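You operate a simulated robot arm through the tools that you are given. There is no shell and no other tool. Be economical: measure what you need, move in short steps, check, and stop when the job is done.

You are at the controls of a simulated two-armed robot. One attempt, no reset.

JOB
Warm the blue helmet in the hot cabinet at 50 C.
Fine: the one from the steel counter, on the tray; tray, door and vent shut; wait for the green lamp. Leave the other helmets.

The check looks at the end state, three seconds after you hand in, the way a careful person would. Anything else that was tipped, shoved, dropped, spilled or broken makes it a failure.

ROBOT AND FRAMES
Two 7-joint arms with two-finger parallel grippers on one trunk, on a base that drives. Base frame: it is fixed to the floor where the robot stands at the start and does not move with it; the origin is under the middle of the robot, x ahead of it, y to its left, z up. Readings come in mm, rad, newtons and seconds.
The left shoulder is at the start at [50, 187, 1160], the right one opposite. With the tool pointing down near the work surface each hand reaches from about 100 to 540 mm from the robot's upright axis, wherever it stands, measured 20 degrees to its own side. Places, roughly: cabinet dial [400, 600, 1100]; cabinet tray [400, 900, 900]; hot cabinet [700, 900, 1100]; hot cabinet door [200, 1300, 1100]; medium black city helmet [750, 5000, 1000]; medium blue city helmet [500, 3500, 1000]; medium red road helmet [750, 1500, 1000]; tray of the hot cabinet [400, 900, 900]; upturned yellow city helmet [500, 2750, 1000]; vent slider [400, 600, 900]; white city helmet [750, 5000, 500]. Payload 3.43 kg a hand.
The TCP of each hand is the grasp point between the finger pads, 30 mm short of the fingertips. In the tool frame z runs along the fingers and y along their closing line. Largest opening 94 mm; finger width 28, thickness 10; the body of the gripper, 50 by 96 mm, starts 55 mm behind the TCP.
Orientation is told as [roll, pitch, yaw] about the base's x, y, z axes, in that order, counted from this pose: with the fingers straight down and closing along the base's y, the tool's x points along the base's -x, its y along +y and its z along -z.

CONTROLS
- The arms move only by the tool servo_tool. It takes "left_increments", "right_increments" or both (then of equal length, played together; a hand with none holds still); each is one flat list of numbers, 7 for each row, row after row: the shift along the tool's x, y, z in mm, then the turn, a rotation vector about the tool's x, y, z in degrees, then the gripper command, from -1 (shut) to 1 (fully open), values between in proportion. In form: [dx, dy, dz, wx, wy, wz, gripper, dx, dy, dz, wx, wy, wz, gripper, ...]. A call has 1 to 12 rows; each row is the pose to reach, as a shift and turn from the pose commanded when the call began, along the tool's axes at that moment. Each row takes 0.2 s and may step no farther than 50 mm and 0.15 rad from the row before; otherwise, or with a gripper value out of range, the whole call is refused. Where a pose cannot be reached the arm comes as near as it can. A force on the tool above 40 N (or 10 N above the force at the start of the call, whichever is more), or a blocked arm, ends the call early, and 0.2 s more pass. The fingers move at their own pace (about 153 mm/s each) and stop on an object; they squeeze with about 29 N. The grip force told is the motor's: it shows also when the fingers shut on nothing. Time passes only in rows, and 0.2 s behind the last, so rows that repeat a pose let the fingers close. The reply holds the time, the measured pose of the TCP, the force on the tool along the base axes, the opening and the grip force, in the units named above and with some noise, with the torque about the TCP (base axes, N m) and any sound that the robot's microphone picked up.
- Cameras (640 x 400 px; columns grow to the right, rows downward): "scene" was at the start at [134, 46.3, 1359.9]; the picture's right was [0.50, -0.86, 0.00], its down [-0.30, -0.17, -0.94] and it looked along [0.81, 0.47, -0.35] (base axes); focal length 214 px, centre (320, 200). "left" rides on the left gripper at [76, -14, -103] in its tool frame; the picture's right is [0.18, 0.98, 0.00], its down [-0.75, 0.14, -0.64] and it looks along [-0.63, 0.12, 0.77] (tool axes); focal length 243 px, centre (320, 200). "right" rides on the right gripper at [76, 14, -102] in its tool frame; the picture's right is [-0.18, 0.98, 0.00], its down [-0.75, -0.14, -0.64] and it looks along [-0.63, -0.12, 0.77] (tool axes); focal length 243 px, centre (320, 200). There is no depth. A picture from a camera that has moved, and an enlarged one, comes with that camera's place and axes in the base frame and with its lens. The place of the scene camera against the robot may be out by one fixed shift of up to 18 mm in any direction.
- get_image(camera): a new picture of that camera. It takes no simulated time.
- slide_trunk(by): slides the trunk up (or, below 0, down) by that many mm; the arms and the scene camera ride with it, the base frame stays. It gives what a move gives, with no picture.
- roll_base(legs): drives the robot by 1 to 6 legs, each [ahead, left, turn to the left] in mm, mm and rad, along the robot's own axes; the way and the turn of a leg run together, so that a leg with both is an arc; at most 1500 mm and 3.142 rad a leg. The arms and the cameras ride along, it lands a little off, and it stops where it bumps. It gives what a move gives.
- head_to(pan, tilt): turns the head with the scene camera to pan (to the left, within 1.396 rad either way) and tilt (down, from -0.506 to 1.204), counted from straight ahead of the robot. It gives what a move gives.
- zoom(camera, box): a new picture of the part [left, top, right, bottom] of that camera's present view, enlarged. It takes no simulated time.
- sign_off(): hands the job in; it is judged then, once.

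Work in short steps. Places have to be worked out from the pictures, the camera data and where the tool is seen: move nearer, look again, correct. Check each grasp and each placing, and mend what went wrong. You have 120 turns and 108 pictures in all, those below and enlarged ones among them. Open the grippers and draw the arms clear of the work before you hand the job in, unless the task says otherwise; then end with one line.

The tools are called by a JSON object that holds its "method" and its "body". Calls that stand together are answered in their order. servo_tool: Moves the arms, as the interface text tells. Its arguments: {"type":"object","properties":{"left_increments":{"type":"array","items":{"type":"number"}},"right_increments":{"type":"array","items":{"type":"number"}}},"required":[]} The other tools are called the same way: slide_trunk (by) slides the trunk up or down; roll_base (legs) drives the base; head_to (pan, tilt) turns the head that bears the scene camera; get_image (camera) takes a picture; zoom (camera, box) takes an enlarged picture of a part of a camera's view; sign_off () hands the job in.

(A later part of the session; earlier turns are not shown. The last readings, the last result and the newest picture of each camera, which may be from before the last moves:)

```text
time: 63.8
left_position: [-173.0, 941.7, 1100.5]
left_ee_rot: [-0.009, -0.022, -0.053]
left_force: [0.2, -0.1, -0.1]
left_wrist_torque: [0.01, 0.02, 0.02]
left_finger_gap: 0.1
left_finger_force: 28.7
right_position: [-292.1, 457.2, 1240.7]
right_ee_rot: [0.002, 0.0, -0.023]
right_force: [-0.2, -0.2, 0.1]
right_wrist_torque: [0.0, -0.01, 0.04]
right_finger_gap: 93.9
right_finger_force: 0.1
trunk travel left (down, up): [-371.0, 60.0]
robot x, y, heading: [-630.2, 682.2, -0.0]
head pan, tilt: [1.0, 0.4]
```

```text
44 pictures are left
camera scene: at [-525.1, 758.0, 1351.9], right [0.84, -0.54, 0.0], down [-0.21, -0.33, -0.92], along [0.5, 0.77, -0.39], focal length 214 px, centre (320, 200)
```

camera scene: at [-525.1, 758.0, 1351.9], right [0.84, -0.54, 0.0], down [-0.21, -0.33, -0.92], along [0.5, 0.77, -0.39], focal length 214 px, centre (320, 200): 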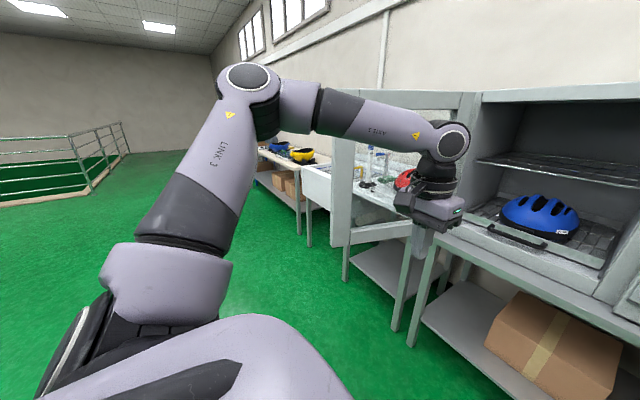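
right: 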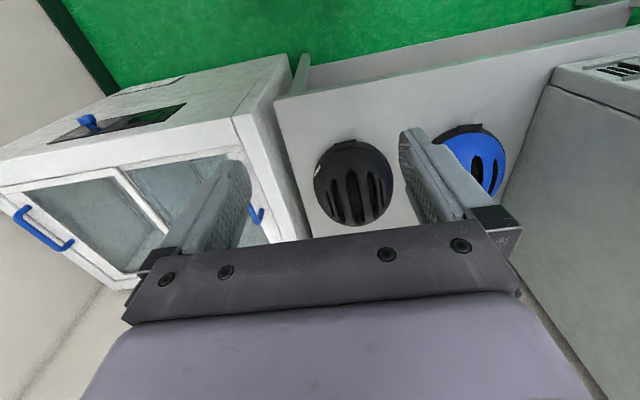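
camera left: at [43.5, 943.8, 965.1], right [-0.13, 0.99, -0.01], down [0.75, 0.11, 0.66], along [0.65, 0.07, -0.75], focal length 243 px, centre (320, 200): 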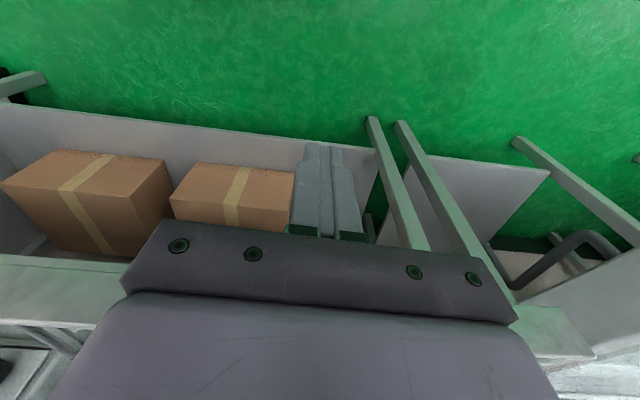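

Floor is clear. Drive 540 mm left so the hand passes beyond the free end of the door.

{"method": "roll_base", "body": {"legs": [[0, 540, 0]]}}

{"method": "head_to", "body": {"pan": 0.5, "tilt": 0.4}}

{"method": "get_image", "body": {"camera": "scene"}}

{"method": "get_image", "body": {"camera": "left"}}

```text
time: 69.0
left_position: [-170.3, 1477.5, 1100.7]
left_ee_rot: [-0.009, -0.022, -0.061]
left_force: [-0.6, 0.7, 0.1]
left_wrist_torque: [0.02, 0.01, -0.04]
left_finger_gap: 0.0
left_finger_force: 29.2
right_position: [-290.9, 994.0, 1239.6]
right_ee_rot: [0.002, 0.0, -0.029]
right_force: [0.1, 0.3, 0.0]
right_wrist_torque: [-0.01, 0.01, 0.0]
right_finger_gap: 94.0
right_finger_force: 0.0
trunk travel left (down, up): [-371.0, 60.0]
robot x, y, heading: [-629.5, 1216.2, -0.004]
head pan, tilt: [1.0, 0.4]
```

```text
time: 70.0
left_position: [-169.3, 1478.3, 1100.6]
left_ee_rot: [-0.007, -0.023, -0.059]
left_force: [0.2, 0.4, 1.1]
left_wrist_torque: [-0.01, 0.01, 0.05]
left_finger_gap: 0.0
left_finger_force: 29.3
right_position: [-290.2, 994.2, 1239.7]
right_ee_rot: [0.001, 0.0, -0.03]
right_force: [0.3, -0.3, 0.0]
right_wrist_torque: [0.01, 0.0, 0.0]
right_finger_gap: 94.1
right_finger_force: 0.1
trunk travel left (down, up): [-371.0, 60.0]
robot x, y, heading: [-625.8, 1217.1, -0.011]
head pan, tilt: [0.499, 0.4]
```

```text
43 pictures are left
camera scene: at [-491.3, 1261.6, 1352.0], right [0.47, -0.88, 0.0], down [-0.34, -0.18, -0.92], along [0.81, 0.44, -0.39], focal length 214 px, centre (320, 200)
```

scene: 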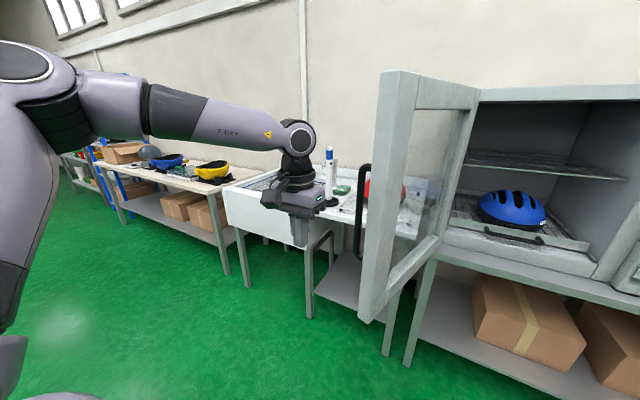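

```text
42 pictures are left
camera left: at [-249.7, 1468.2, 1203.1], right [-0.12, 0.99, -0.01], down [0.75, 0.1, 0.66], along [0.65, 0.07, -0.75], focal length 243 px, centre (320, 200)
```

left: 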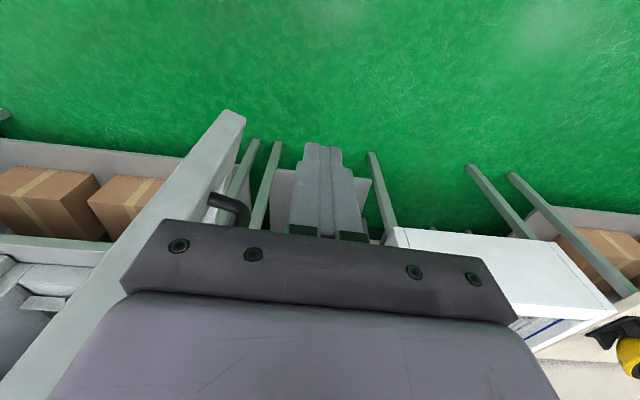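

A black bar handle stands on the door's outer face near its free end (≈x −10, y 1403). Drive ahead 150 mm on the outer side, then begin moving right to swing the door.

{"method": "roll_base", "body": {"legs": [[150, 10, 0]]}}

{"method": "get_image", "body": {"camera": "scene"}}

```text
time: 71.3
left_position: [-20.1, 1486.2, 1101.3]
left_ee_rot: [-0.01, -0.022, -0.06]
left_force: [-0.5, -0.1, -0.4]
left_wrist_torque: [0.01, 0.04, 0.02]
left_finger_gap: 0.3
left_finger_force: 29.3
right_position: [-142.4, 1002.8, 1239.6]
right_ee_rot: [0.001, 0.003, -0.031]
right_force: [0.1, 0.1, 0.8]
right_wrist_torque: [0.0, 0.06, 0.01]
right_finger_gap: 93.8
right_finger_force: 0.1
trunk travel left (down, up): [-371.0, 60.0]
robot x, y, heading: [-477.1, 1230.2, -0.009]
head pan, tilt: [0.499, 0.4]
```

```text
41 pictures are left
camera scene: at [-341.8, 1270.4, 1351.9], right [0.47, -0.88, 0.0], down [-0.34, -0.18, -0.92], along [0.81, 0.43, -0.39], focal length 214 px, centre (320, 200)
```

scene: 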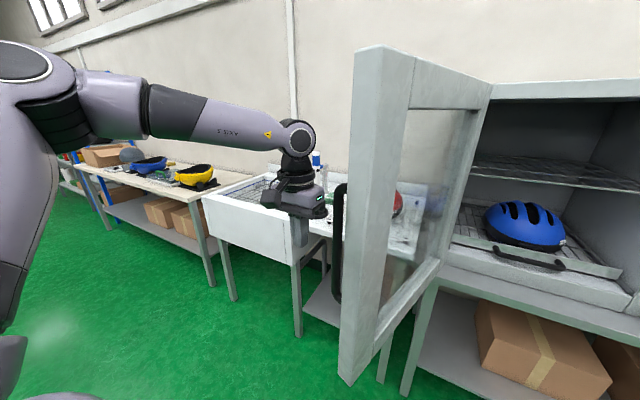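

Hand is outside the handle. Drive right 200 mm to swing the door to about 90°.

{"method": "roll_base", "body": {"legs": [[0, -200, 0]]}}

{"method": "get_image", "body": {"camera": "scene"}}

```text
time: 73.7
left_position: [-23.4, 1291.1, 1101.9]
left_ee_rot: [-0.008, -0.021, -0.061]
left_force: [0.0, -0.7, 0.9]
left_wrist_torque: [0.01, -0.01, -0.03]
left_finger_gap: 0.1
left_finger_force: 28.8
right_position: [-145.0, 807.0, 1239.3]
right_ee_rot: [0.002, -0.001, -0.031]
right_force: [-0.8, -0.4, -0.1]
right_wrist_torque: [0.04, -0.01, -0.01]
right_finger_gap: 94.1
right_finger_force: 0.1
trunk travel left (down, up): [-371.0, 60.0]
robot x, y, heading: [-480.1, 1030.3, -0.009]
head pan, tilt: [0.499, 0.4]
```

```text
40 pictures are left
camera scene: at [-344.2, 1073.9, 1352.0], right [0.47, -0.88, 0.0], down [-0.34, -0.18, -0.92], along [0.81, 0.43, -0.39], focal length 214 px, centre (320, 200)
```

scene: 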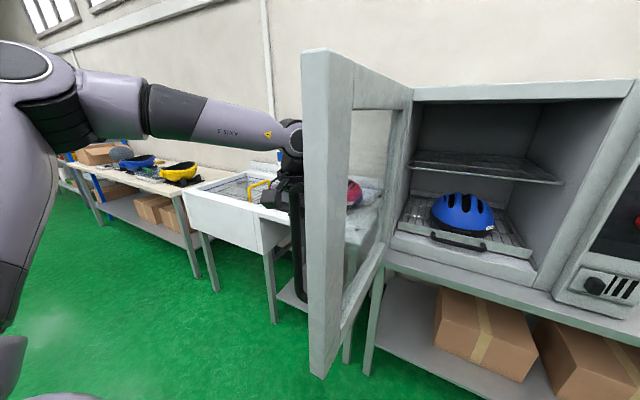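

The door is swinging well. Continue along the arc: right 160, then right 140 with 55 ahead.

{"method": "roll_base", "body": {"legs": [[0, -165, 0], [55, -140, 0]]}}

{"method": "get_image", "body": {"camera": "scene"}}

```text
time: 75.9
left_position: [-17.8, 1127.4, 1101.7]
left_ee_rot: [-0.01, -0.03, -0.049]
left_force: [9.1, 1.3, -2.3]
left_wrist_torque: [-0.15, 0.9, 0.04]
left_finger_gap: 0.0
left_finger_force: 29.0
right_position: [-142.2, 641.5, 1239.7]
right_ee_rot: [0.004, 0.003, -0.032]
right_force: [-0.3, 0.2, -0.2]
right_wrist_torque: [0.04, 0.0, 0.01]
right_finger_gap: 94.1
right_finger_force: 0.0
trunk travel left (down, up): [-371.0, 60.0]
robot x, y, heading: [-479.8, 864.2, -0.011]
head pan, tilt: [0.499, 0.4]
stopped in leg 1: the robot was blocked; the commanded pose is now the measured one
```

```text
39 pictures are left
camera scene: at [-342.8, 909.4, 1351.7], right [0.47, -0.88, 0.0], down [-0.34, -0.18, -0.92], along [0.81, 0.44, -0.39], focal length 214 px, centre (320, 200)
```

scene: 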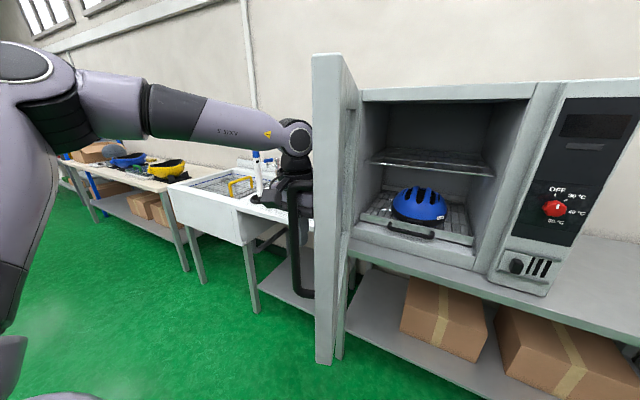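

Blocked since the hand now sits beside the handle and must follow the arc forward. Continue with combined ahead/right legs.

{"method": "roll_base", "body": {"legs": [[22, -35, 0], [30, -50, 0], [40, -50, 0]]}}

{"method": "get_image", "body": {"camera": "scene"}}

```text
time: 78.3
left_position: [72.5, 990.4, 1101.6]
left_ee_rot: [-0.008, -0.029, -0.051]
left_force: [-0.3, 1.3, 0.9]
left_wrist_torque: [0.01, 0.02, 0.02]
left_finger_gap: 0.1
left_finger_force: 29.7
right_position: [-52.1, 504.7, 1239.3]
right_ee_rot: [0.005, 0.001, -0.03]
right_force: [0.0, -0.9, 0.0]
right_wrist_torque: [0.0, 0.05, 0.01]
right_finger_gap: 94.2
right_finger_force: 0.1
trunk travel left (down, up): [-371.0, 60.0]
robot x, y, heading: [-388.6, 727.8, -0.009]
head pan, tilt: [0.499, 0.4]
```

```text
38 pictures are left
camera scene: at [-252.9, 772.0, 1351.9], right [0.47, -0.88, 0.0], down [-0.34, -0.18, -0.92], along [0.81, 0.44, -0.39], focal length 214 px, centre (320, 200)
```

scene: 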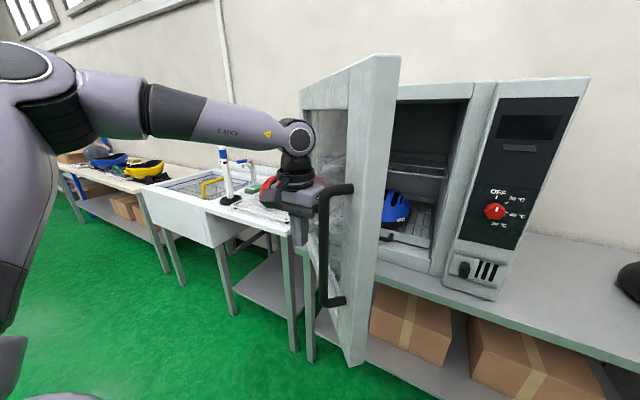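

Door at about 50°. Continue along the arc for the next ~30°.

{"method": "roll_base", "body": {"legs": [[46, -52, 0], [45, -46, 0], [86, -52, 0]]}}

{"method": "get_image", "body": {"camera": "scene"}}

```text
time: 80.9
left_position: [247.0, 838.9, 1101.5]
left_ee_rot: [-0.01, -0.028, -0.054]
left_force: [-0.1, -0.5, 0.3]
left_wrist_torque: [0.0, 0.03, 0.04]
left_finger_gap: 0.0
left_finger_force: 28.8
right_position: [122.6, 354.1, 1239.3]
right_ee_rot: [0.003, 0.001, -0.03]
right_force: [0.4, 0.1, 0.2]
right_wrist_torque: [0.02, 0.01, 0.0]
right_finger_gap: 94.1
right_finger_force: 0.1
trunk travel left (down, up): [-371.0, 60.0]
robot x, y, heading: [-214.5, 579.8, -0.008]
head pan, tilt: [0.499, 0.4]
```

```text
37 pictures are left
camera scene: at [-77.8, 620.8, 1351.9], right [0.47, -0.88, 0.0], down [-0.34, -0.18, -0.92], along [0.81, 0.44, -0.39], focal length 214 px, centre (320, 200)
```

scene: 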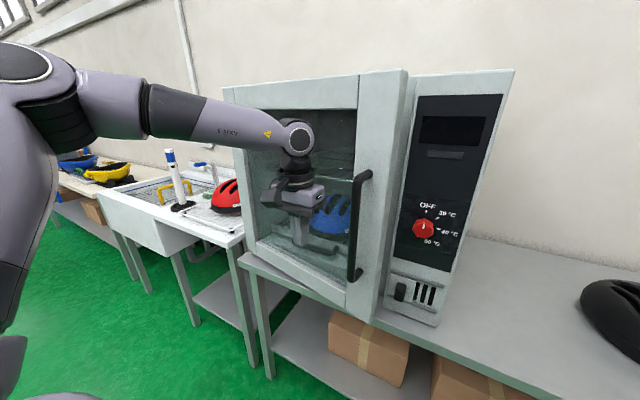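

Almost closed. Push straight ahead until it seats.

{"method": "roll_base", "body": {"legs": [[60, -15, 0], [70, -5, 0]]}}

{"method": "get_image", "body": {"camera": "scene"}}

```text
time: 82.5
left_position: [376.6, 817.5, 1101.9]
left_ee_rot: [-0.008, -0.029, -0.053]
left_force: [-0.8, -0.3, 0.3]
left_wrist_torque: [-0.02, 0.06, -0.03]
left_finger_gap: 0.3
left_finger_force: 29.2
right_position: [251.1, 331.2, 1240.6]
right_ee_rot: [0.002, 0.001, -0.032]
right_force: [0.2, 0.1, -0.5]
right_wrist_torque: [0.01, 0.02, -0.01]
right_finger_gap: 93.8
right_finger_force: 0.1
trunk travel left (down, up): [-371.0, 60.0]
robot x, y, heading: [-84.7, 559.7, -0.008]
head pan, tilt: [0.499, 0.4]
```

```text
36 pictures are left
camera scene: at [52.6, 599.8, 1351.8], right [0.47, -0.88, 0.0], down [-0.34, -0.18, -0.92], along [0.81, 0.43, -0.39], focal length 214 px, centre (320, 200)
```

scene: 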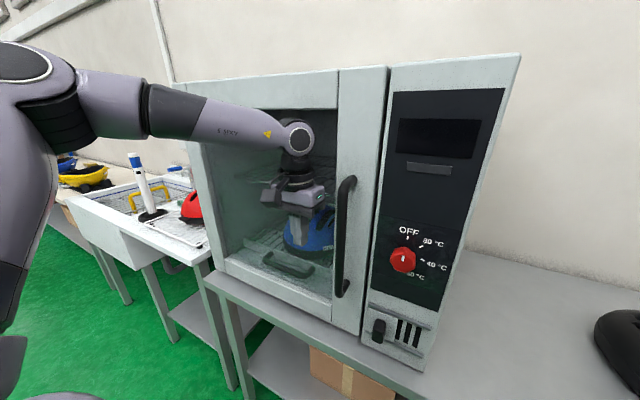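

It appears flush; push a final bit to feel the seat.

{"method": "roll_base", "body": {"legs": [[30, 0, 0]]}}

{"method": "zoom", "body": {"camera": "scene", "box": [170, 40, 520, 390]}}

```text
time: 83.4
left_position: [383.9, 817.7, 1105.6]
left_ee_rot: [-0.006, -0.015, -0.052]
left_force: [-14.3, 0.9, 5.4]
left_wrist_torque: [0.06, -1.14, 0.26]
left_finger_gap: 0.0
left_finger_force: 29.1
right_position: [265.4, 332.3, 1241.5]
right_ee_rot: [0.004, -0.001, -0.028]
right_force: [-0.9, 0.4, -0.3]
right_wrist_torque: [-0.04, 0.02, -0.01]
right_finger_gap: 93.8
right_finger_force: 0.1
trunk travel left (down, up): [-371.0, 60.0]
robot x, y, heading: [-69.6, 561.5, -0.01]
head pan, tilt: [0.499, 0.4]
stopped in leg 1: the force on the tool passed its limit at 69 N (the readings are from after the stop); the commanded pose is now the measured one
```

```text
1.14 times, centred on (345, 215) of scene
camera zoom: at [64.7, 600.0, 1352.3], right [0.47, -0.88, 0.0], down [-0.34, -0.18, -0.92], along [0.81, 0.43, -0.39], focal length 245 px, centre (291, 183)
```

zoom: 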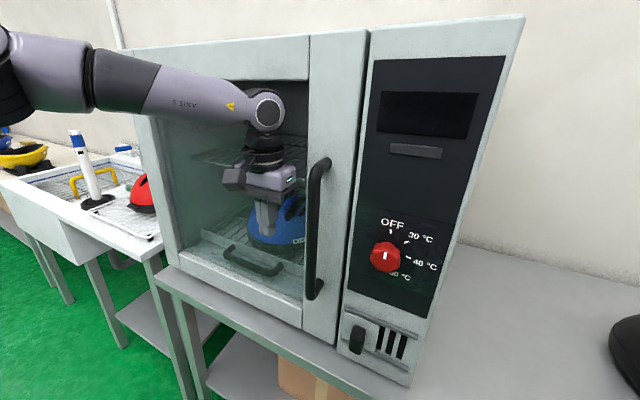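

Door is seated (69 N stop). Now back off 260 mm and pitch the left tool to point forward for the panel work.

{"method": "roll_base", "body": {"legs": [[-260, 0, 0]]}}

{"method": "servo_tool", "body": {"left_increments": [0, 0, 0, 0, -8.2, 0, -1, 0, 0, 0, 0, -16.4, 0, -1, 0, 0, 0, 0, -24.6, 0, -1, 0, 0, 0, 0, -32.8, 0, -1, 0, 0, 0, 0, -41, 0, -1, 0, 0, 0, 0, -49.2, 0, -1, 0, 0, 0, 0, -57.4, 0, -1, 0, 0, 0, 0, -65.6, 0, -1, 0, 0, 0, 0, -73.8, 0, -1, 0, 0, 0, 0, -82, 0, -1, 0, 0, 0, 0, -89, 0, -1, 0, 0, 0, 0, -89, 0, -1]}}

{"method": "get_image", "body": {"camera": "scene"}}

{"method": "get_image", "body": {"camera": "left"}}

```text
time: 85.2
left_position: [126.1, 819.3, 1103.5]
left_ee_rot: [-0.006, -0.014, -0.051]
left_force: [0.0, 0.4, 0.5]
left_wrist_torque: [0.02, -0.03, 0.02]
left_finger_gap: 0.0
left_finger_force: 28.9
right_position: [6.8, 334.9, 1239.8]
right_ee_rot: [0.003, 0.002, -0.029]
right_force: [-0.5, -0.3, 0.2]
right_wrist_torque: [0.0, -0.03, 0.01]
right_finger_gap: 94.1
right_finger_force: 0.0
trunk travel left (down, up): [-371.0, 60.0]
robot x, y, heading: [-326.4, 559.5, -0.003]
head pan, tilt: [0.499, 0.4]
```

```text
time: 87.8
left_position: [124.9, 831.6, 1207.1]
left_ee_rot: [-0.595, -1.559, 0.546]
left_force: [-0.5, 0.3, -0.4]
left_wrist_torque: [0.0, 0.02, -0.01]
left_finger_gap: 0.2
left_finger_force: 28.7
left hand out of reach, approached as far as the arm can: row 9, 10, 11, 12
right_position: [7.3, 333.7, 1240.7]
right_ee_rot: [0.002, 0.003, -0.03]
right_force: [-0.2, -0.5, -0.1]
right_wrist_torque: [0.05, 0.0, 0.02]
right_finger_gap: 94.0
right_finger_force: 0.1
trunk travel left (down, up): [-371.0, 60.0]
robot x, y, heading: [-323.6, 559.6, -0.007]
head pan, tilt: [0.499, 0.4]
```

```text
34 pictures are left
camera scene: at [-192.3, 602.2, 1351.9], right [0.47, -0.88, 0.0], down [-0.34, -0.18, -0.92], along [0.81, 0.43, -0.39], focal length 214 px, centre (320, 200)
```

scene: 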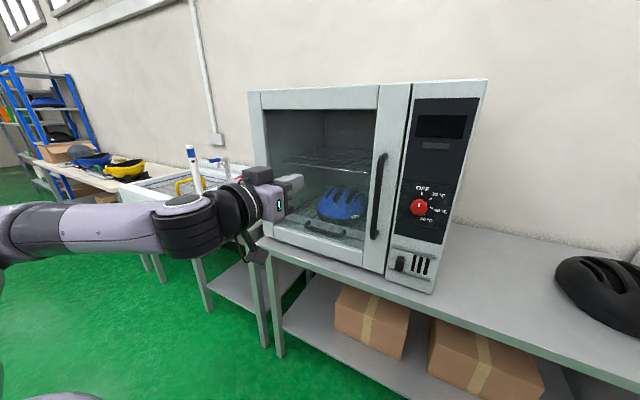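

```text
33 pictures are left
camera left: at [20.7, 821.0, 1133.6], right [0.05, 0.98, -0.19], down [-0.63, 0.18, 0.76], along [0.78, 0.08, 0.62], focal length 243 px, centre (320, 200)
```

left: 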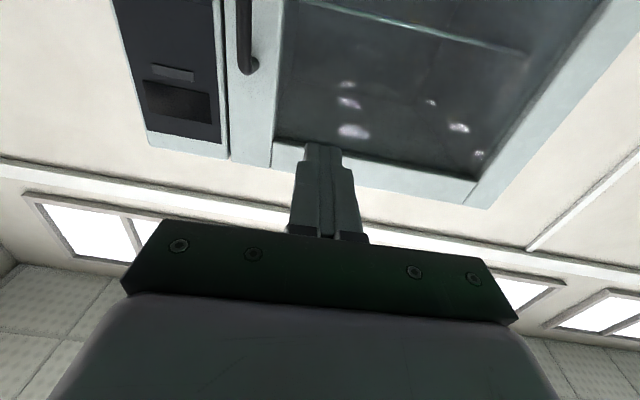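

The tool points forward now. I'll align by base and trunk: 217 mm right, trunk down 104 mm, with the gripper open, then look at the dial.

{"method": "roll_base", "body": {"legs": [[0, -216, 0]]}}

{"method": "slide_trunk", "body": {"by": -104}}

{"method": "servo_tool", "body": {"left_increments": [0, 0, 0, 0, 0, 0, 1, 0, 0, 0, 0, 0, 0, 1]}}

{"method": "get_image", "body": {"camera": "left"}}

{"method": "get_image", "body": {"camera": "scene"}}

```text
time: 90.4
left_position: [124.0, 612.4, 1207.7]
left_ee_rot: [-0.59, -1.56, 0.536]
left_force: [-0.6, -0.5, 0.7]
left_wrist_torque: [-0.01, -0.02, 0.01]
left_finger_gap: 0.2
left_finger_force: 29.0
right_position: [6.7, 117.5, 1239.5]
right_ee_rot: [0.001, 0.001, -0.028]
right_force: [0.5, 0.4, -0.8]
right_wrist_torque: [0.0, -0.03, 0.0]
right_finger_gap: 94.4
right_finger_force: 0.0
trunk travel left (down, up): [-371.0, 60.0]
robot x, y, heading: [-334.1, 345.2, -0.008]
head pan, tilt: [0.499, 0.4]
```

```text
time: 91.7
left_position: [123.3, 612.7, 1103.5]
left_ee_rot: [-0.609, -1.559, 0.56]
left_force: [-0.3, 0.0, 0.2]
left_wrist_torque: [0.0, -0.01, 0.0]
left_finger_gap: 0.0
left_finger_force: 28.6
right_position: [6.2, 116.8, 1136.8]
right_ee_rot: [0.001, 0.002, -0.027]
right_force: [0.6, -0.3, 0.2]
right_wrist_torque: [0.01, -0.01, -0.01]
right_finger_gap: 93.9
right_finger_force: 0.1
trunk travel left (down, up): [-267.0, 164.0]
robot x, y, heading: [-329.7, 342.6, -0.013]
head pan, tilt: [0.499, 0.4]
```

```text
time: 92.3
left_position: [124.4, 614.0, 1103.7]
left_ee_rot: [-0.601, -1.558, 0.551]
left_force: [0.2, 0.6, -0.4]
left_wrist_torque: [0.02, 0.03, 0.04]
left_finger_gap: 94.3
left_finger_force: 0.1
right_position: [7.1, 116.9, 1135.0]
right_ee_rot: [0.002, 0.002, -0.029]
right_force: [0.7, 0.3, 0.3]
right_wrist_torque: [0.01, -0.03, 0.01]
right_finger_gap: 93.9
right_finger_force: 0.0
trunk travel left (down, up): [-267.0, 164.0]
robot x, y, heading: [-328.2, 344.9, -0.006]
head pan, tilt: [0.499, 0.4]
```

```text
32 pictures are left
camera left: at [18.9, 602.6, 1029.4], right [0.05, 0.98, -0.19], down [-0.63, 0.18, 0.76], along [0.78, 0.08, 0.62], focal length 243 px, centre (320, 200)
```

left: 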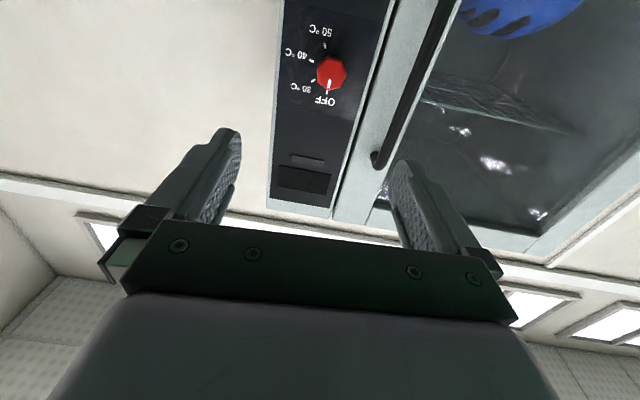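

```text
31 pictures are left
camera scene: at [-194.1, 384.1, 1248.0], right [0.47, -0.88, 0.0], down [-0.34, -0.18, -0.92], along [0.81, 0.43, -0.39], focal length 214 px, centre (320, 200)
```

scene: 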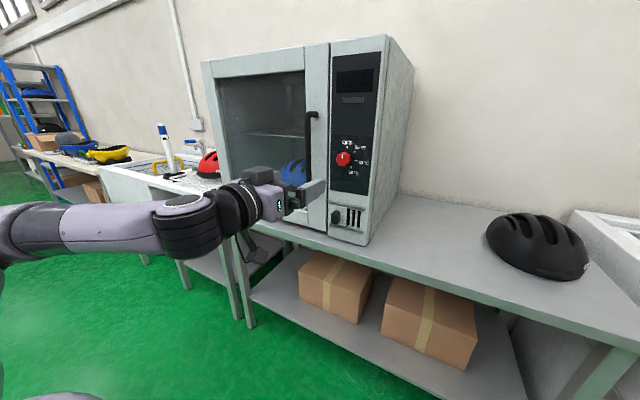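

Dial measured at y≈613, z≈1102 – right in line with the TCP. Drive ahead 200 mm.

{"method": "roll_base", "body": {"legs": [[200, 0, 0]]}}

{"method": "get_image", "body": {"camera": "left"}}

{"method": "zoom", "body": {"camera": "scene", "box": [230, 100, 430, 260]}}

```text
time: 93.9
left_position: [318.2, 611.8, 1101.8]
left_ee_rot: [-0.591, -1.559, 0.537]
left_force: [-0.1, -1.0, 0.7]
left_wrist_torque: [-0.01, -0.01, -0.02]
left_finger_gap: 94.2
left_finger_force: 0.1
right_position: [200.9, 115.6, 1136.4]
right_ee_rot: [0.001, 0.001, -0.028]
right_force: [0.3, 0.1, 0.4]
right_wrist_torque: [0.0, 0.01, 0.0]
right_finger_gap: 93.8
right_finger_force: 0.0
trunk travel left (down, up): [-267.0, 164.0]
robot x, y, heading: [-136.8, 340.2, -0.008]
head pan, tilt: [0.499, 0.4]
```

```text
30 pictures are left
camera left: at [213.3, 601.4, 1029.3], right [0.05, 0.98, -0.19], down [-0.63, 0.18, 0.76], along [0.78, 0.08, 0.62], focal length 243 px, centre (320, 200)
```

left: 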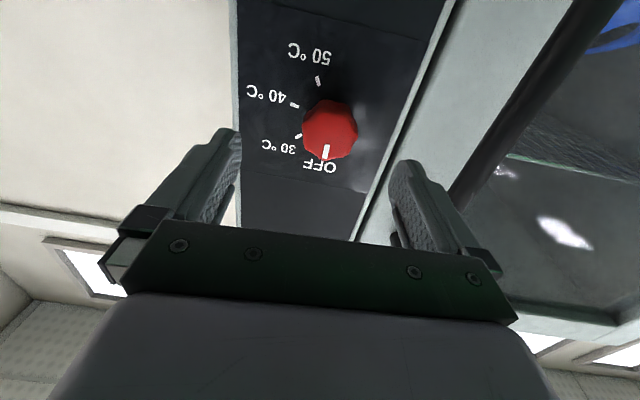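

```text
2.50 times, centred on (330, 180) of scene
camera zoom: at [0.6, 382.8, 1247.9], right [0.47, -0.88, 0.0], down [-0.34, -0.18, -0.92], along [0.81, 0.44, -0.39], focal length 536 px, centre (295, 250)
```

zoom: 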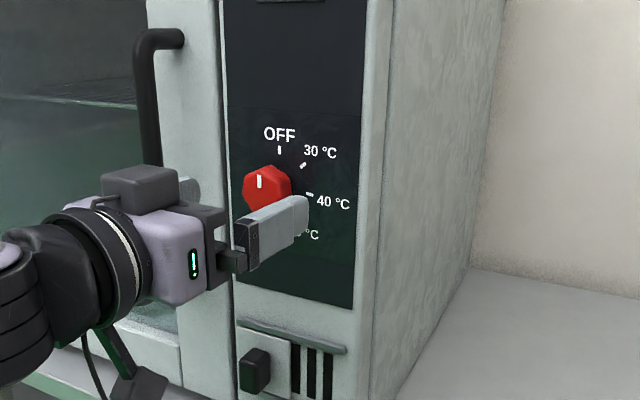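

Ticks put 50 °C at ≈150° clockwise from OFF around centre [y 612, z 1099]. I'll pre-rotate the gripper −75° about its axis so one grip can turn the whole 150°.

{"method": "servo_tool", "body": {"left_increments": [0, 0, 0, 0, 0, -8.4, 1, 0, 0, 0, 0, 0, -16.8, 1, 0, 0, 0, 0, 0, -25.2, 1, 0, 0, 0, 0, 0, -33.6, 1, 0, 0, 0, 0, 0, -42, 1, 0, 0, 0, 0, 0, -50.4, 1, 0, 0, 0, 0, 0, -58.8, 1, 0, 0, 0, 0, 0, -67.2, 1, 0, 0, 0, 0, 0, -75, 1, 0, 0, 0, 0, 0, -75, 1]}}

{"method": "get_image", "body": {"camera": "left"}}

```text
time: 96.1
left_position: [318.7, 612.2, 1102.6]
left_ee_rot: [-1.561, -0.253, 1.517]
left_force: [0.6, 0.3, 0.6]
left_wrist_torque: [0.03, 0.01, -0.01]
left_finger_gap: 94.0
left_finger_force: 0.0
right_position: [200.1, 115.7, 1136.9]
right_ee_rot: [0.002, 0.002, -0.027]
right_force: [0.4, 0.1, 0.2]
right_wrist_torque: [-0.01, 0.05, -0.02]
right_finger_gap: 94.0
right_finger_force: 0.0
trunk travel left (down, up): [-267.0, 164.0]
robot x, y, heading: [-136.4, 341.6, -0.013]
head pan, tilt: [0.499, 0.4]
```

```text
28 pictures are left
camera left: at [210.5, 539.1, 1100.3], right [-0.01, 0.07, -1.0], down [-0.6, 0.8, 0.06], along [0.8, 0.6, 0.04], focal length 243 px, centre (320, 200)
```

left: 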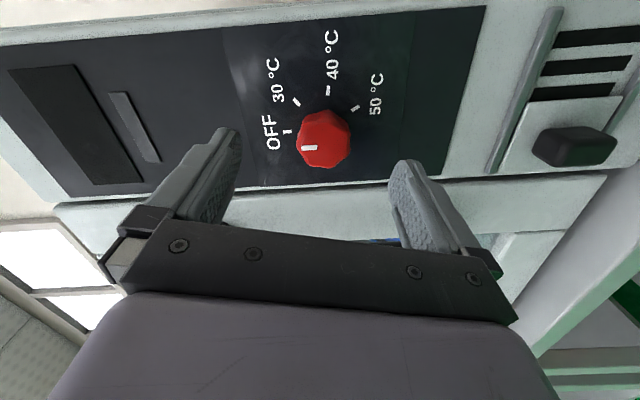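

Well aligned with the dial. Advance the fingers ~46 mm along the tool axis around the knob.

{"method": "servo_tool", "body": {"left_increments": [0, 0, 15, 0, 0, 0, 1, 0, 0, 30, 0, 0, 0, 1, 0, 0, 40, 0, 0, 0, 1, 0, 0, 46, 0, 0, 0, 1]}}

{"method": "get_image", "body": {"camera": "left"}}

```text
time: 97.1
left_position: [361.6, 610.1, 1110.8]
left_ee_rot: [-1.554, -0.255, 1.515]
left_force: [-0.3, 0.6, -0.4]
left_wrist_torque: [0.02, 0.0, 0.03]
left_finger_gap: 93.7
left_finger_force: 0.2
left hand out of reach, approached as far as the arm can: row 2, 3, 4
right_position: [200.3, 115.2, 1136.1]
right_ee_rot: [0.001, 0.002, -0.028]
right_force: [-0.4, 0.5, -0.2]
right_wrist_torque: [0.01, -0.01, 0.01]
right_finger_gap: 94.0
right_finger_force: 0.0
trunk travel left (down, up): [-267.0, 164.0]
robot x, y, heading: [-133.3, 337.0, -0.004]
head pan, tilt: [0.499, 0.4]
```

```text
27 pictures are left
camera left: at [254.7, 537.6, 1107.9], right [-0.01, 0.07, -1.0], down [-0.6, 0.8, 0.06], along [0.8, 0.6, 0.03], focal length 243 px, centre (320, 200)
```

left: 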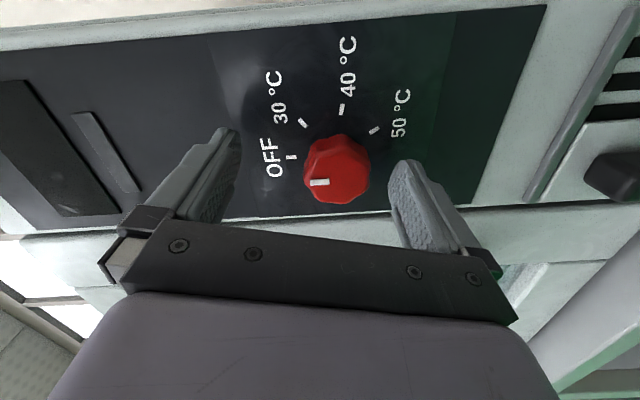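

The arm is at its stretch limit and drifted up 8 mm; I'll retract 40 mm with servo and advance with the base instead.

{"method": "servo_tool", "body": {"left_increments": [0, 0, -25, 0, 0, 0, 1, 0, 0, -46, 0, 0, 0, 1, 0, 0, -46, 0, 0, 0, 1]}}

{"method": "roll_base", "body": {"legs": [[48, 0, 0]]}}

{"method": "get_image", "body": {"camera": "left"}}

```text
time: 97.9
left_position: [315.3, 614.0, 1109.5]
left_ee_rot: [-1.561, -0.254, 1.516]
left_force: [0.0, 0.1, -0.4]
left_wrist_torque: [-0.02, 0.01, -0.02]
left_finger_gap: 94.3
left_finger_force: 0.1
right_position: [200.7, 115.8, 1137.0]
right_ee_rot: [0.001, 0.003, -0.026]
right_force: [0.1, 0.8, 0.1]
right_wrist_torque: [0.01, -0.01, 0.01]
right_finger_gap: 94.3
right_finger_force: 0.0
trunk travel left (down, up): [-267.0, 164.0]
robot x, y, heading: [-137.1, 341.1, -0.006]
head pan, tilt: [0.499, 0.4]
```

```text
time: 98.8
left_position: [362.4, 612.4, 1110.2]
left_ee_rot: [-1.559, -0.255, 1.52]
left_force: [-0.5, -1.1, 0.5]
left_wrist_torque: [-0.01, -0.01, -0.01]
left_finger_gap: 93.8
left_finger_force: 0.1
right_position: [247.5, 116.0, 1136.5]
right_ee_rot: [0.001, 0.003, -0.027]
right_force: [0.1, -1.1, 0.1]
right_wrist_torque: [0.01, 0.06, 0.03]
right_finger_gap: 94.0
right_finger_force: 0.1
trunk travel left (down, up): [-267.0, 164.0]
robot x, y, heading: [-87.5, 336.0, -0.001]
head pan, tilt: [0.499, 0.4]
```

```text
26 pictures are left
camera left: at [256.2, 539.8, 1107.1], right [-0.01, 0.07, -1.0], down [-0.6, 0.8, 0.06], along [0.8, 0.6, 0.04], focal length 243 px, centre (320, 200)
```

left: 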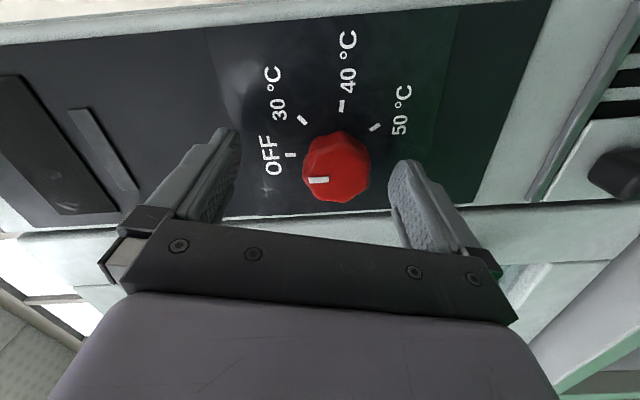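

TCP needs to be ~8 mm lower and 6 mm deeper. Adjust trunk and base, then close on the knob.

{"method": "slide_trunk", "body": {"by": -8}}

{"method": "roll_base", "body": {"legs": [[6, 0, 0]]}}

{"method": "servo_tool", "body": {"left_increments": [0, 0, 0, 0, 0, 0, 0, 0, 0, 0, 0, 0, 0, -1, 0, 0, 0, 0, 0, 0, -1, 0, 0, 0, 0, 0, 0, -1]}}

{"method": "get_image", "body": {"camera": "left"}}

```text
time: 99.4
left_position: [362.8, 612.4, 1102.6]
left_ee_rot: [-1.56, -0.254, 1.517]
left_force: [-0.1, 1.0, -0.8]
left_wrist_torque: [-0.01, -0.04, 0.03]
left_finger_gap: 94.0
left_finger_force: 0.1
right_position: [248.7, 116.3, 1128.2]
right_ee_rot: [0.002, 0.002, -0.026]
right_force: [-1.3, -0.9, 0.1]
right_wrist_torque: [0.02, 0.0, -0.03]
right_finger_gap: 94.1
right_finger_force: 0.0
trunk travel left (down, up): [-259.0, 172.0]
robot x, y, heading: [-84.7, 338.3, -0.002]
head pan, tilt: [0.499, 0.4]
```

```text
time: 100.1
left_position: [368.7, 613.2, 1103.8]
left_ee_rot: [-1.559, -0.255, 1.519]
left_force: [-0.3, -0.6, -0.1]
left_wrist_torque: [0.01, 0.01, 0.01]
left_finger_gap: 93.9
left_finger_force: 0.0
right_position: [254.4, 113.9, 1127.8]
right_ee_rot: [0.002, 0.002, -0.027]
right_force: [-0.4, 0.6, 0.1]
right_wrist_torque: [0.01, -0.03, 0.02]
right_finger_gap: 93.8
right_finger_force: 0.1
trunk travel left (down, up): [-259.0, 172.0]
robot x, y, heading: [-85.5, 338.9, -0.004]
head pan, tilt: [0.499, 0.4]
```

```text
time: 101.1
left_position: [367.9, 614.3, 1099.9]
left_ee_rot: [-1.552, -0.254, 1.515]
left_force: [-7.8, 1.1, -18.2]
left_wrist_torque: [-0.02, 0.49, 0.66]
left_finger_gap: 41.4
left_finger_force: 45.5
right_position: [254.0, 116.5, 1128.3]
right_ee_rot: [0.003, 0.0, -0.026]
right_force: [0.3, 0.1, 0.4]
right_wrist_torque: [-0.03, -0.02, -0.01]
right_finger_gap: 94.3
right_finger_force: 0.0
trunk travel left (down, up): [-259.0, 172.0]
robot x, y, heading: [-84.0, 338.2, -0.003]
head pan, tilt: [0.499, 0.4]
```

```text
25 pictures are left
camera left: at [261.8, 540.4, 1097.4], right [-0.01, 0.07, -1.0], down [-0.6, 0.8, 0.06], along [0.8, 0.6, 0.03], focal length 243 px, centre (320, 200)
```

left: 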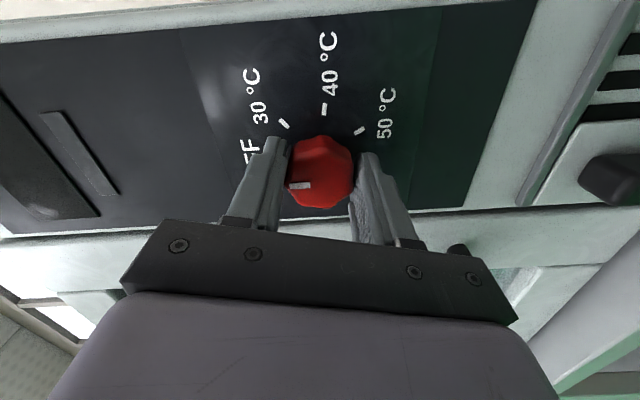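

Knob gripped (41 mm) with an 18 N vertical bias; shift 4 mm to relieve it and turn clockwise ~92°.

{"method": "servo_tool", "body": {"left_increments": [0, 4, 0, 0, 0, 0, -1, 0, 4, 0, 0, 0, 8.4, -1, 0, 4, 0, 0, 0, 16.8, -1, 0, 4, 0, 0, 0, 25.2, -1, 0, 4, 0, 0, 0, 33.6, -1, 0, 4, 0, 0, 0, 42, -1, 0, 4, 0, 0, 0, 50.4, -1, 0, 4, 0, 0, 0, 58.8, -1, 0, 4, 0, 0, 0, 67.2, -1, 0, 4, 0, 0, 0, 75.6, -1, 0, 4, 0, 0, 0, 84, -1, 0, 4, 0, 0, 0, 92.4, -1]}}

{"method": "get_image", "body": {"camera": "left"}}

```text
time: 103.7
left_position: [369.7, 617.7, 1098.7]
left_ee_rot: [1.528, -1.276, -1.576]
left_force: [-8.5, 13.5, -11.7]
left_wrist_torque: [0.01, 1.32, 0.62]
left_finger_gap: 41.4
left_finger_force: 45.1
right_position: [253.4, 118.4, 1128.9]
right_ee_rot: [0.0, 0.001, -0.026]
right_force: [-0.8, 0.2, 0.4]
right_wrist_torque: [0.03, 0.02, -0.04]
right_finger_gap: 93.9
right_finger_force: 0.0
trunk travel left (down, up): [-259.0, 172.0]
robot x, y, heading: [-79.7, 339.8, -0.005]
head pan, tilt: [0.499, 0.4]
```

```text
24 pictures are left
camera left: at [265.9, 629.2, 1023.3], right [0.05, 0.99, 0.11], down [-0.64, -0.06, 0.77], along [0.77, -0.11, 0.63], focal length 243 px, centre (320, 200)
```

left: 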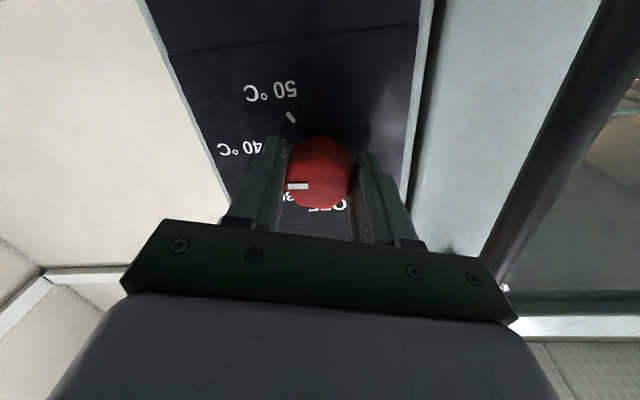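

Knob follows the gripper (≈92°). Turn the remaining ~58° with a small relief shift.

{"method": "servo_tool", "body": {"left_increments": [2, 3, 0, 0, 0, 0, -1, 2, 3, 0, 0, 0, 8.4, -1, 2, 3, 0, 0, 0, 16.8, -1, 2, 3, 0, 0, 0, 25.2, -1, 2, 3, 0, 0, 0, 33.6, -1, 2, 3, 0, 0, 0, 42, -1, 2, 3, 0, 0, 0, 50.4, -1, 2, 3, 0, 0, 0, 57.6, -1, 2, 3, 0, 0, 0, 57.6, -1]}}

{"method": "get_image", "body": {"camera": "left"}}

```text
time: 105.7
left_position: [370.8, 619.0, 1099.8]
left_ee_rot: [1.566, -0.269, -1.618]
left_force: [10.1, 4.5, 14.4]
left_wrist_torque: [-0.87, -0.25, 0.25]
left_finger_gap: 41.1
left_finger_force: 45.1
right_position: [254.2, 115.4, 1128.9]
right_ee_rot: [0.001, 0.003, -0.027]
right_force: [-0.2, -0.5, -0.3]
right_wrist_torque: [0.07, 0.0, -0.01]
right_finger_gap: 94.1
right_finger_force: 0.0
trunk travel left (down, up): [-259.0, 172.0]
robot x, y, heading: [-81.4, 339.1, -0.007]
head pan, tilt: [0.499, 0.4]
```

```text
23 pictures are left
camera left: at [269.8, 692.2, 1067.2], right [0.03, 0.44, 0.9], down [-0.67, -0.66, 0.34], along [0.74, -0.61, 0.28], focal length 243 px, centre (320, 200)
```

left: 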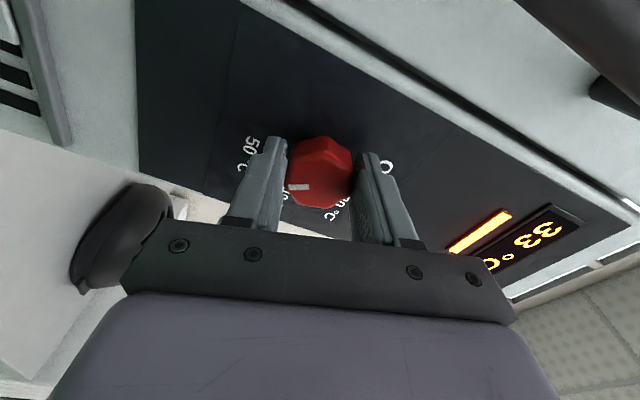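

Dial turned 150°; display lit (33 °C, amber lamp). Release the knob and back off 80 mm to verify the setting.

{"method": "servo_tool", "body": {"left_increments": [0, 0, 0, 0, 0, 0, 0.5, 0, 0, 0, 0, 0, 0, 1, 0, 0, 0, 0, 0, 0, 1]}}

{"method": "roll_base", "body": {"legs": [[-100, 0, 0]]}}

{"method": "get_image", "body": {"camera": "left"}}

{"method": "zoom", "body": {"camera": "scene", "box": [230, 60, 450, 270]}}

```text
time: 106.5
left_position: [368.8, 616.9, 1096.6]
left_ee_rot: [1.559, -0.27, -1.617]
left_force: [-0.2, -0.4, -0.7]
left_wrist_torque: [0.0, 0.0, 0.02]
left_finger_gap: 94.0
left_finger_force: 0.0
right_position: [254.3, 115.5, 1128.1]
right_ee_rot: [0.003, 0.001, -0.025]
right_force: [-0.5, 0.7, 0.4]
right_wrist_torque: [-0.01, 0.02, 0.01]
right_finger_gap: 94.1
right_finger_force: 0.0
trunk travel left (down, up): [-259.0, 172.0]
robot x, y, heading: [-82.9, 338.7, -0.009]
head pan, tilt: [0.499, 0.4]
```

```text
time: 107.7
left_position: [268.3, 619.5, 1098.1]
left_ee_rot: [1.56, -0.268, -1.616]
left_force: [-0.4, -0.7, 0.9]
left_wrist_torque: [0.0, 0.0, 0.01]
left_finger_gap: 93.9
left_finger_force: 0.0
right_position: [155.0, 116.2, 1128.9]
right_ee_rot: [0.002, 0.002, -0.025]
right_force: [0.0, 0.7, 0.0]
right_wrist_torque: [-0.05, -0.04, 0.0]
right_finger_gap: 94.1
right_finger_force: 0.1
trunk travel left (down, up): [-259.0, 172.0]
robot x, y, heading: [-181.0, 337.8, -0.003]
head pan, tilt: [0.499, 0.4]
```

```text
22 pictures are left
camera left: at [168.0, 692.8, 1065.9], right [0.03, 0.44, 0.9], down [-0.67, -0.66, 0.34], along [0.74, -0.61, 0.27], focal length 243 px, centre (320, 200)
```

left: 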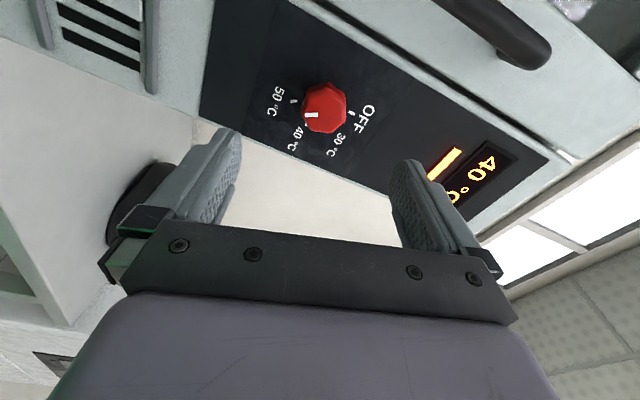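

```text
1.90 times, centred on (340, 165) of scene
camera zoom: at [-47.3, 383.4, 1240.1], right [0.47, -0.88, 0.0], down [-0.34, -0.18, -0.92], along [0.81, 0.44, -0.39], focal length 408 px, centre (282, 267)
```

zoom: 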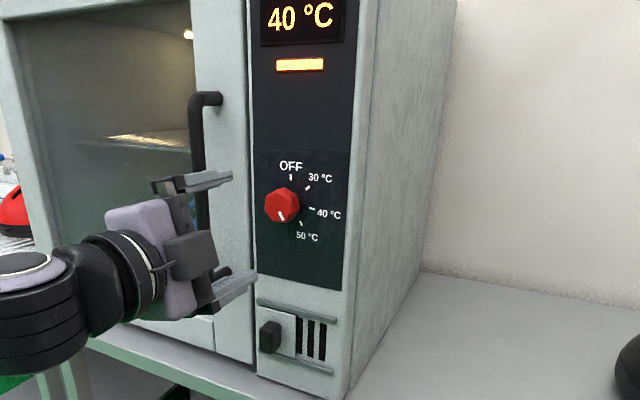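

Zoom closely to check the pointer against the 50 °C tick.

{"method": "zoom", "body": {"camera": "scene", "box": [310, 135, 380, 195]}}

```text
6.67 times, centred on (345, 165) of scene
camera zoom: at [-47.3, 383.4, 1240.1], right [0.47, -0.88, 0.0], down [-0.34, -0.18, -0.92], along [0.81, 0.44, -0.39], focal length 1430 px, centre (153, 433)
```

zoom: 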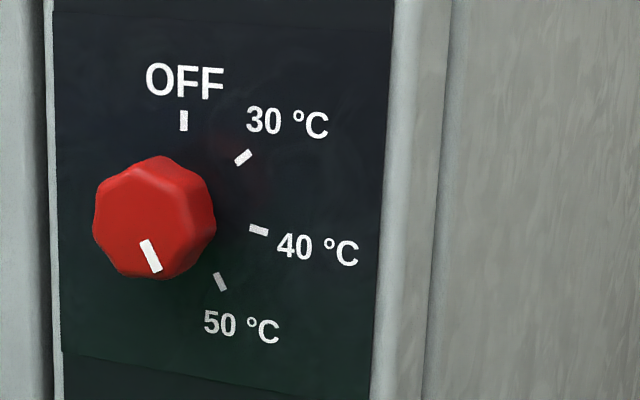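

Pointer lines up with the 50 °C tick. Now the vent: close the fist, go to y≈683, z≈910 left of the black knob (≈[385,640,912]).

{"method": "servo_tool", "body": {"left_increments": [0, 0, 0, 0, 0, 0, -1, 0, 0, 0, 0, 0, 0, -1, 0, 0, 0, 0, 0, 0, -1]}}

{"method": "slide_trunk", "body": {"by": -186}}

{"method": "roll_base", "body": {"legs": [[0, 66, 0]]}}

{"method": "get_image", "body": {"camera": "left"}}

{"method": "get_image", "body": {"camera": "scene"}}

```text
time: 108.5
left_position: [268.1, 619.7, 1097.5]
left_ee_rot: [1.56, -0.268, -1.616]
left_force: [-0.2, 1.0, 0.3]
left_wrist_torque: [0.04, 0.0, 0.01]
left_finger_gap: 0.0
left_finger_force: 29.2
right_position: [153.3, 116.4, 1127.7]
right_ee_rot: [0.003, 0.003, -0.025]
right_force: [0.2, -0.2, 0.1]
right_wrist_torque: [0.01, -0.03, -0.01]
right_finger_gap: 94.2
right_finger_force: 0.0
trunk travel left (down, up): [-259.0, 172.0]
robot x, y, heading: [-181.5, 339.4, -0.005]
head pan, tilt: [0.499, 0.4]
```

```text
time: 110.5
left_position: [269.3, 619.7, 911.6]
left_ee_rot: [1.56, -0.269, -1.617]
left_force: [0.0, 1.0, -0.2]
left_wrist_torque: [-0.02, -0.01, -0.03]
left_finger_gap: 0.3
left_finger_force: 29.3
right_position: [154.1, 117.3, 941.7]
right_ee_rot: [0.002, 0.002, -0.023]
right_force: [0.0, -0.7, 0.3]
right_wrist_torque: [0.01, -0.01, -0.01]
right_finger_gap: 94.0
right_finger_force: 0.0
trunk travel left (down, up): [-73.0, 358.0]
robot x, y, heading: [-179.4, 338.0, -0.001]
head pan, tilt: [0.499, 0.4]
```

```text
time: 111.8
left_position: [268.6, 683.4, 911.0]
left_ee_rot: [1.559, -0.269, -1.616]
left_force: [-0.6, -0.9, -1.1]
left_wrist_torque: [-0.01, 0.03, 0.02]
left_finger_gap: 0.1
left_finger_force: 28.9
right_position: [154.8, 182.0, 941.7]
right_ee_rot: [0.0, 0.001, -0.027]
right_force: [0.7, -0.9, -0.6]
right_wrist_torque: [-0.04, -0.01, -0.01]
right_finger_gap: 94.1
right_finger_force: 0.1
trunk travel left (down, up): [-73.0, 358.0]
robot x, y, heading: [-178.8, 401.7, -0.004]
head pan, tilt: [0.499, 0.4]
```

```text
19 pictures are left
camera left: at [169.2, 757.7, 879.7], right [0.03, 0.44, 0.9], down [-0.67, -0.66, 0.34], along [0.74, -0.61, 0.27], focal length 243 px, centre (320, 200)
```

left: 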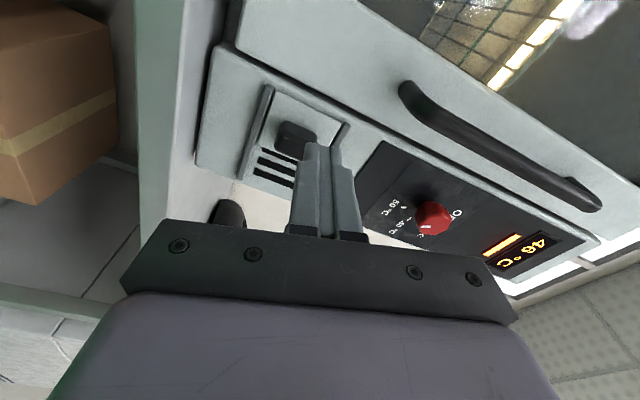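

```text
18 pictures are left
camera scene: at [-46.5, 448.5, 1054.0], right [0.47, -0.88, 0.0], down [-0.34, -0.18, -0.92], along [0.81, 0.44, -0.39], focal length 214 px, centre (320, 200)
```

scene: 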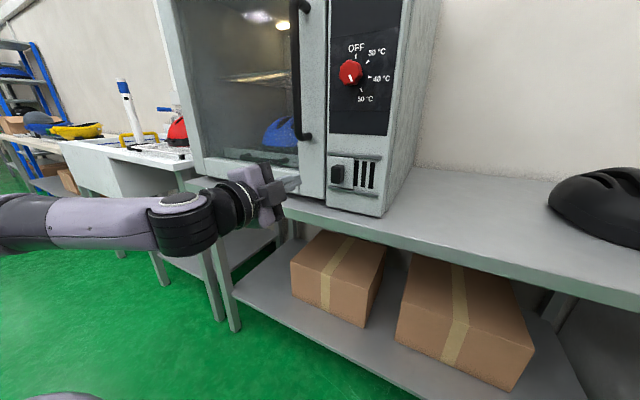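

Knob at ≈[y 638, z 907]; fist at y 683, z 911 is to its left. Advance 95 mm.

{"method": "roll_base", "body": {"legs": [[95, 0, 0]]}}

{"method": "get_image", "body": {"camera": "left"}}

{"method": "zoom", "body": {"camera": "scene", "box": [240, 110, 420, 250]}}

```text
time: 112.9
left_position: [364.2, 682.8, 912.3]
left_ee_rot: [1.56, -0.269, -1.618]
left_force: [-0.3, 0.3, -0.2]
left_wrist_torque: [-0.01, 0.0, 0.0]
left_finger_gap: 0.0
left_finger_force: 28.7
right_position: [250.2, 181.5, 941.5]
right_ee_rot: [0.002, 0.001, -0.028]
right_force: [-0.1, -0.7, 0.3]
right_wrist_torque: [0.01, -0.01, 0.03]
right_finger_gap: 94.0
right_finger_force: 0.0
trunk travel left (down, up): [-73.0, 358.0]
robot x, y, heading: [-89.4, 408.3, -0.005]
head pan, tilt: [0.499, 0.4]
```

```text
17 pictures are left
camera left: at [264.2, 757.1, 879.7], right [0.03, 0.44, 0.9], down [-0.67, -0.66, 0.34], along [0.74, -0.61, 0.27], focal length 243 px, centre (320, 200)
```

left: 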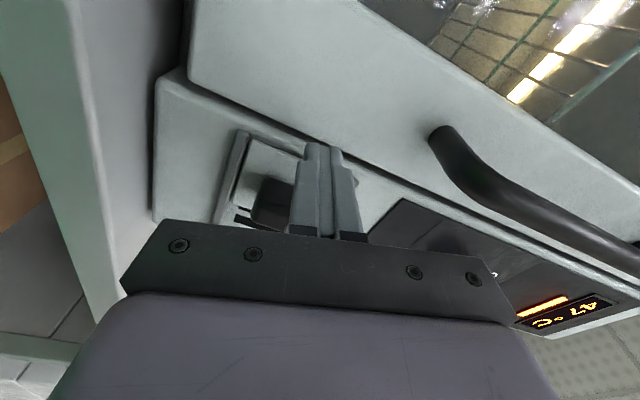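

```text
2.86 times, centred on (330, 180) of scene
camera zoom: at [48.5, 448.0, 1054.0], right [0.47, -0.88, 0.0], down [-0.34, -0.18, -0.92], along [0.81, 0.44, -0.39], focal length 613 px, centre (291, 257)
```

zoom: 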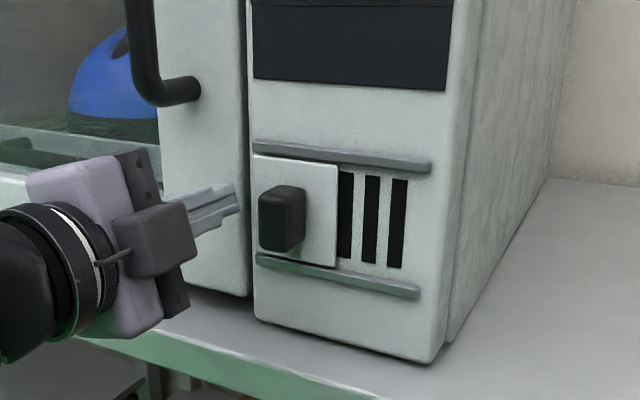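

Fist tip is beside the knob. Drive right 70 mm to slide the vent shut.

{"method": "roll_base", "body": {"legs": [[0, -68, 0]]}}

{"method": "zoom", "body": {"camera": "scene", "box": [240, 110, 420, 250]}}

```text
time: 114.2
left_position: [364.1, 614.3, 911.5]
left_ee_rot: [1.56, -0.27, -1.618]
left_force: [-0.6, -0.5, -0.2]
left_wrist_torque: [-0.02, 0.02, -0.02]
left_finger_gap: 0.4
left_finger_force: 29.0
right_position: [248.3, 112.8, 942.5]
right_ee_rot: [0.001, 0.002, -0.027]
right_force: [-0.1, 0.4, -0.1]
right_wrist_torque: [-0.02, 0.02, 0.0]
right_finger_gap: 94.1
right_finger_force: 0.0
trunk travel left (down, up): [-73.0, 358.0]
robot x, y, heading: [-87.7, 334.2, -0.002]
head pan, tilt: [0.499, 0.4]
```

```text
2.86 times, centred on (330, 180) of scene
camera zoom: at [48.2, 379.7, 1054.0], right [0.47, -0.88, 0.0], down [-0.34, -0.18, -0.92], along [0.81, 0.44, -0.39], focal length 613 px, centre (291, 257)
```

zoom: 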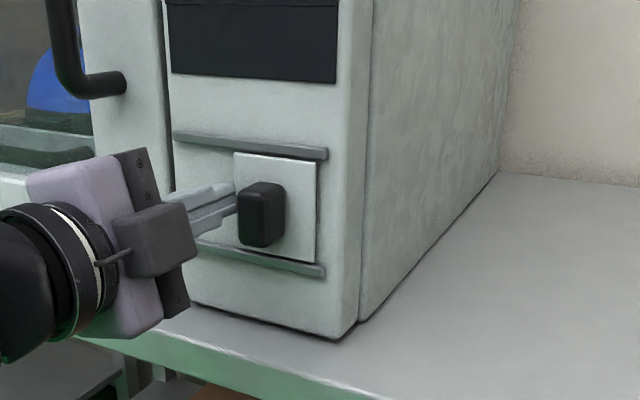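

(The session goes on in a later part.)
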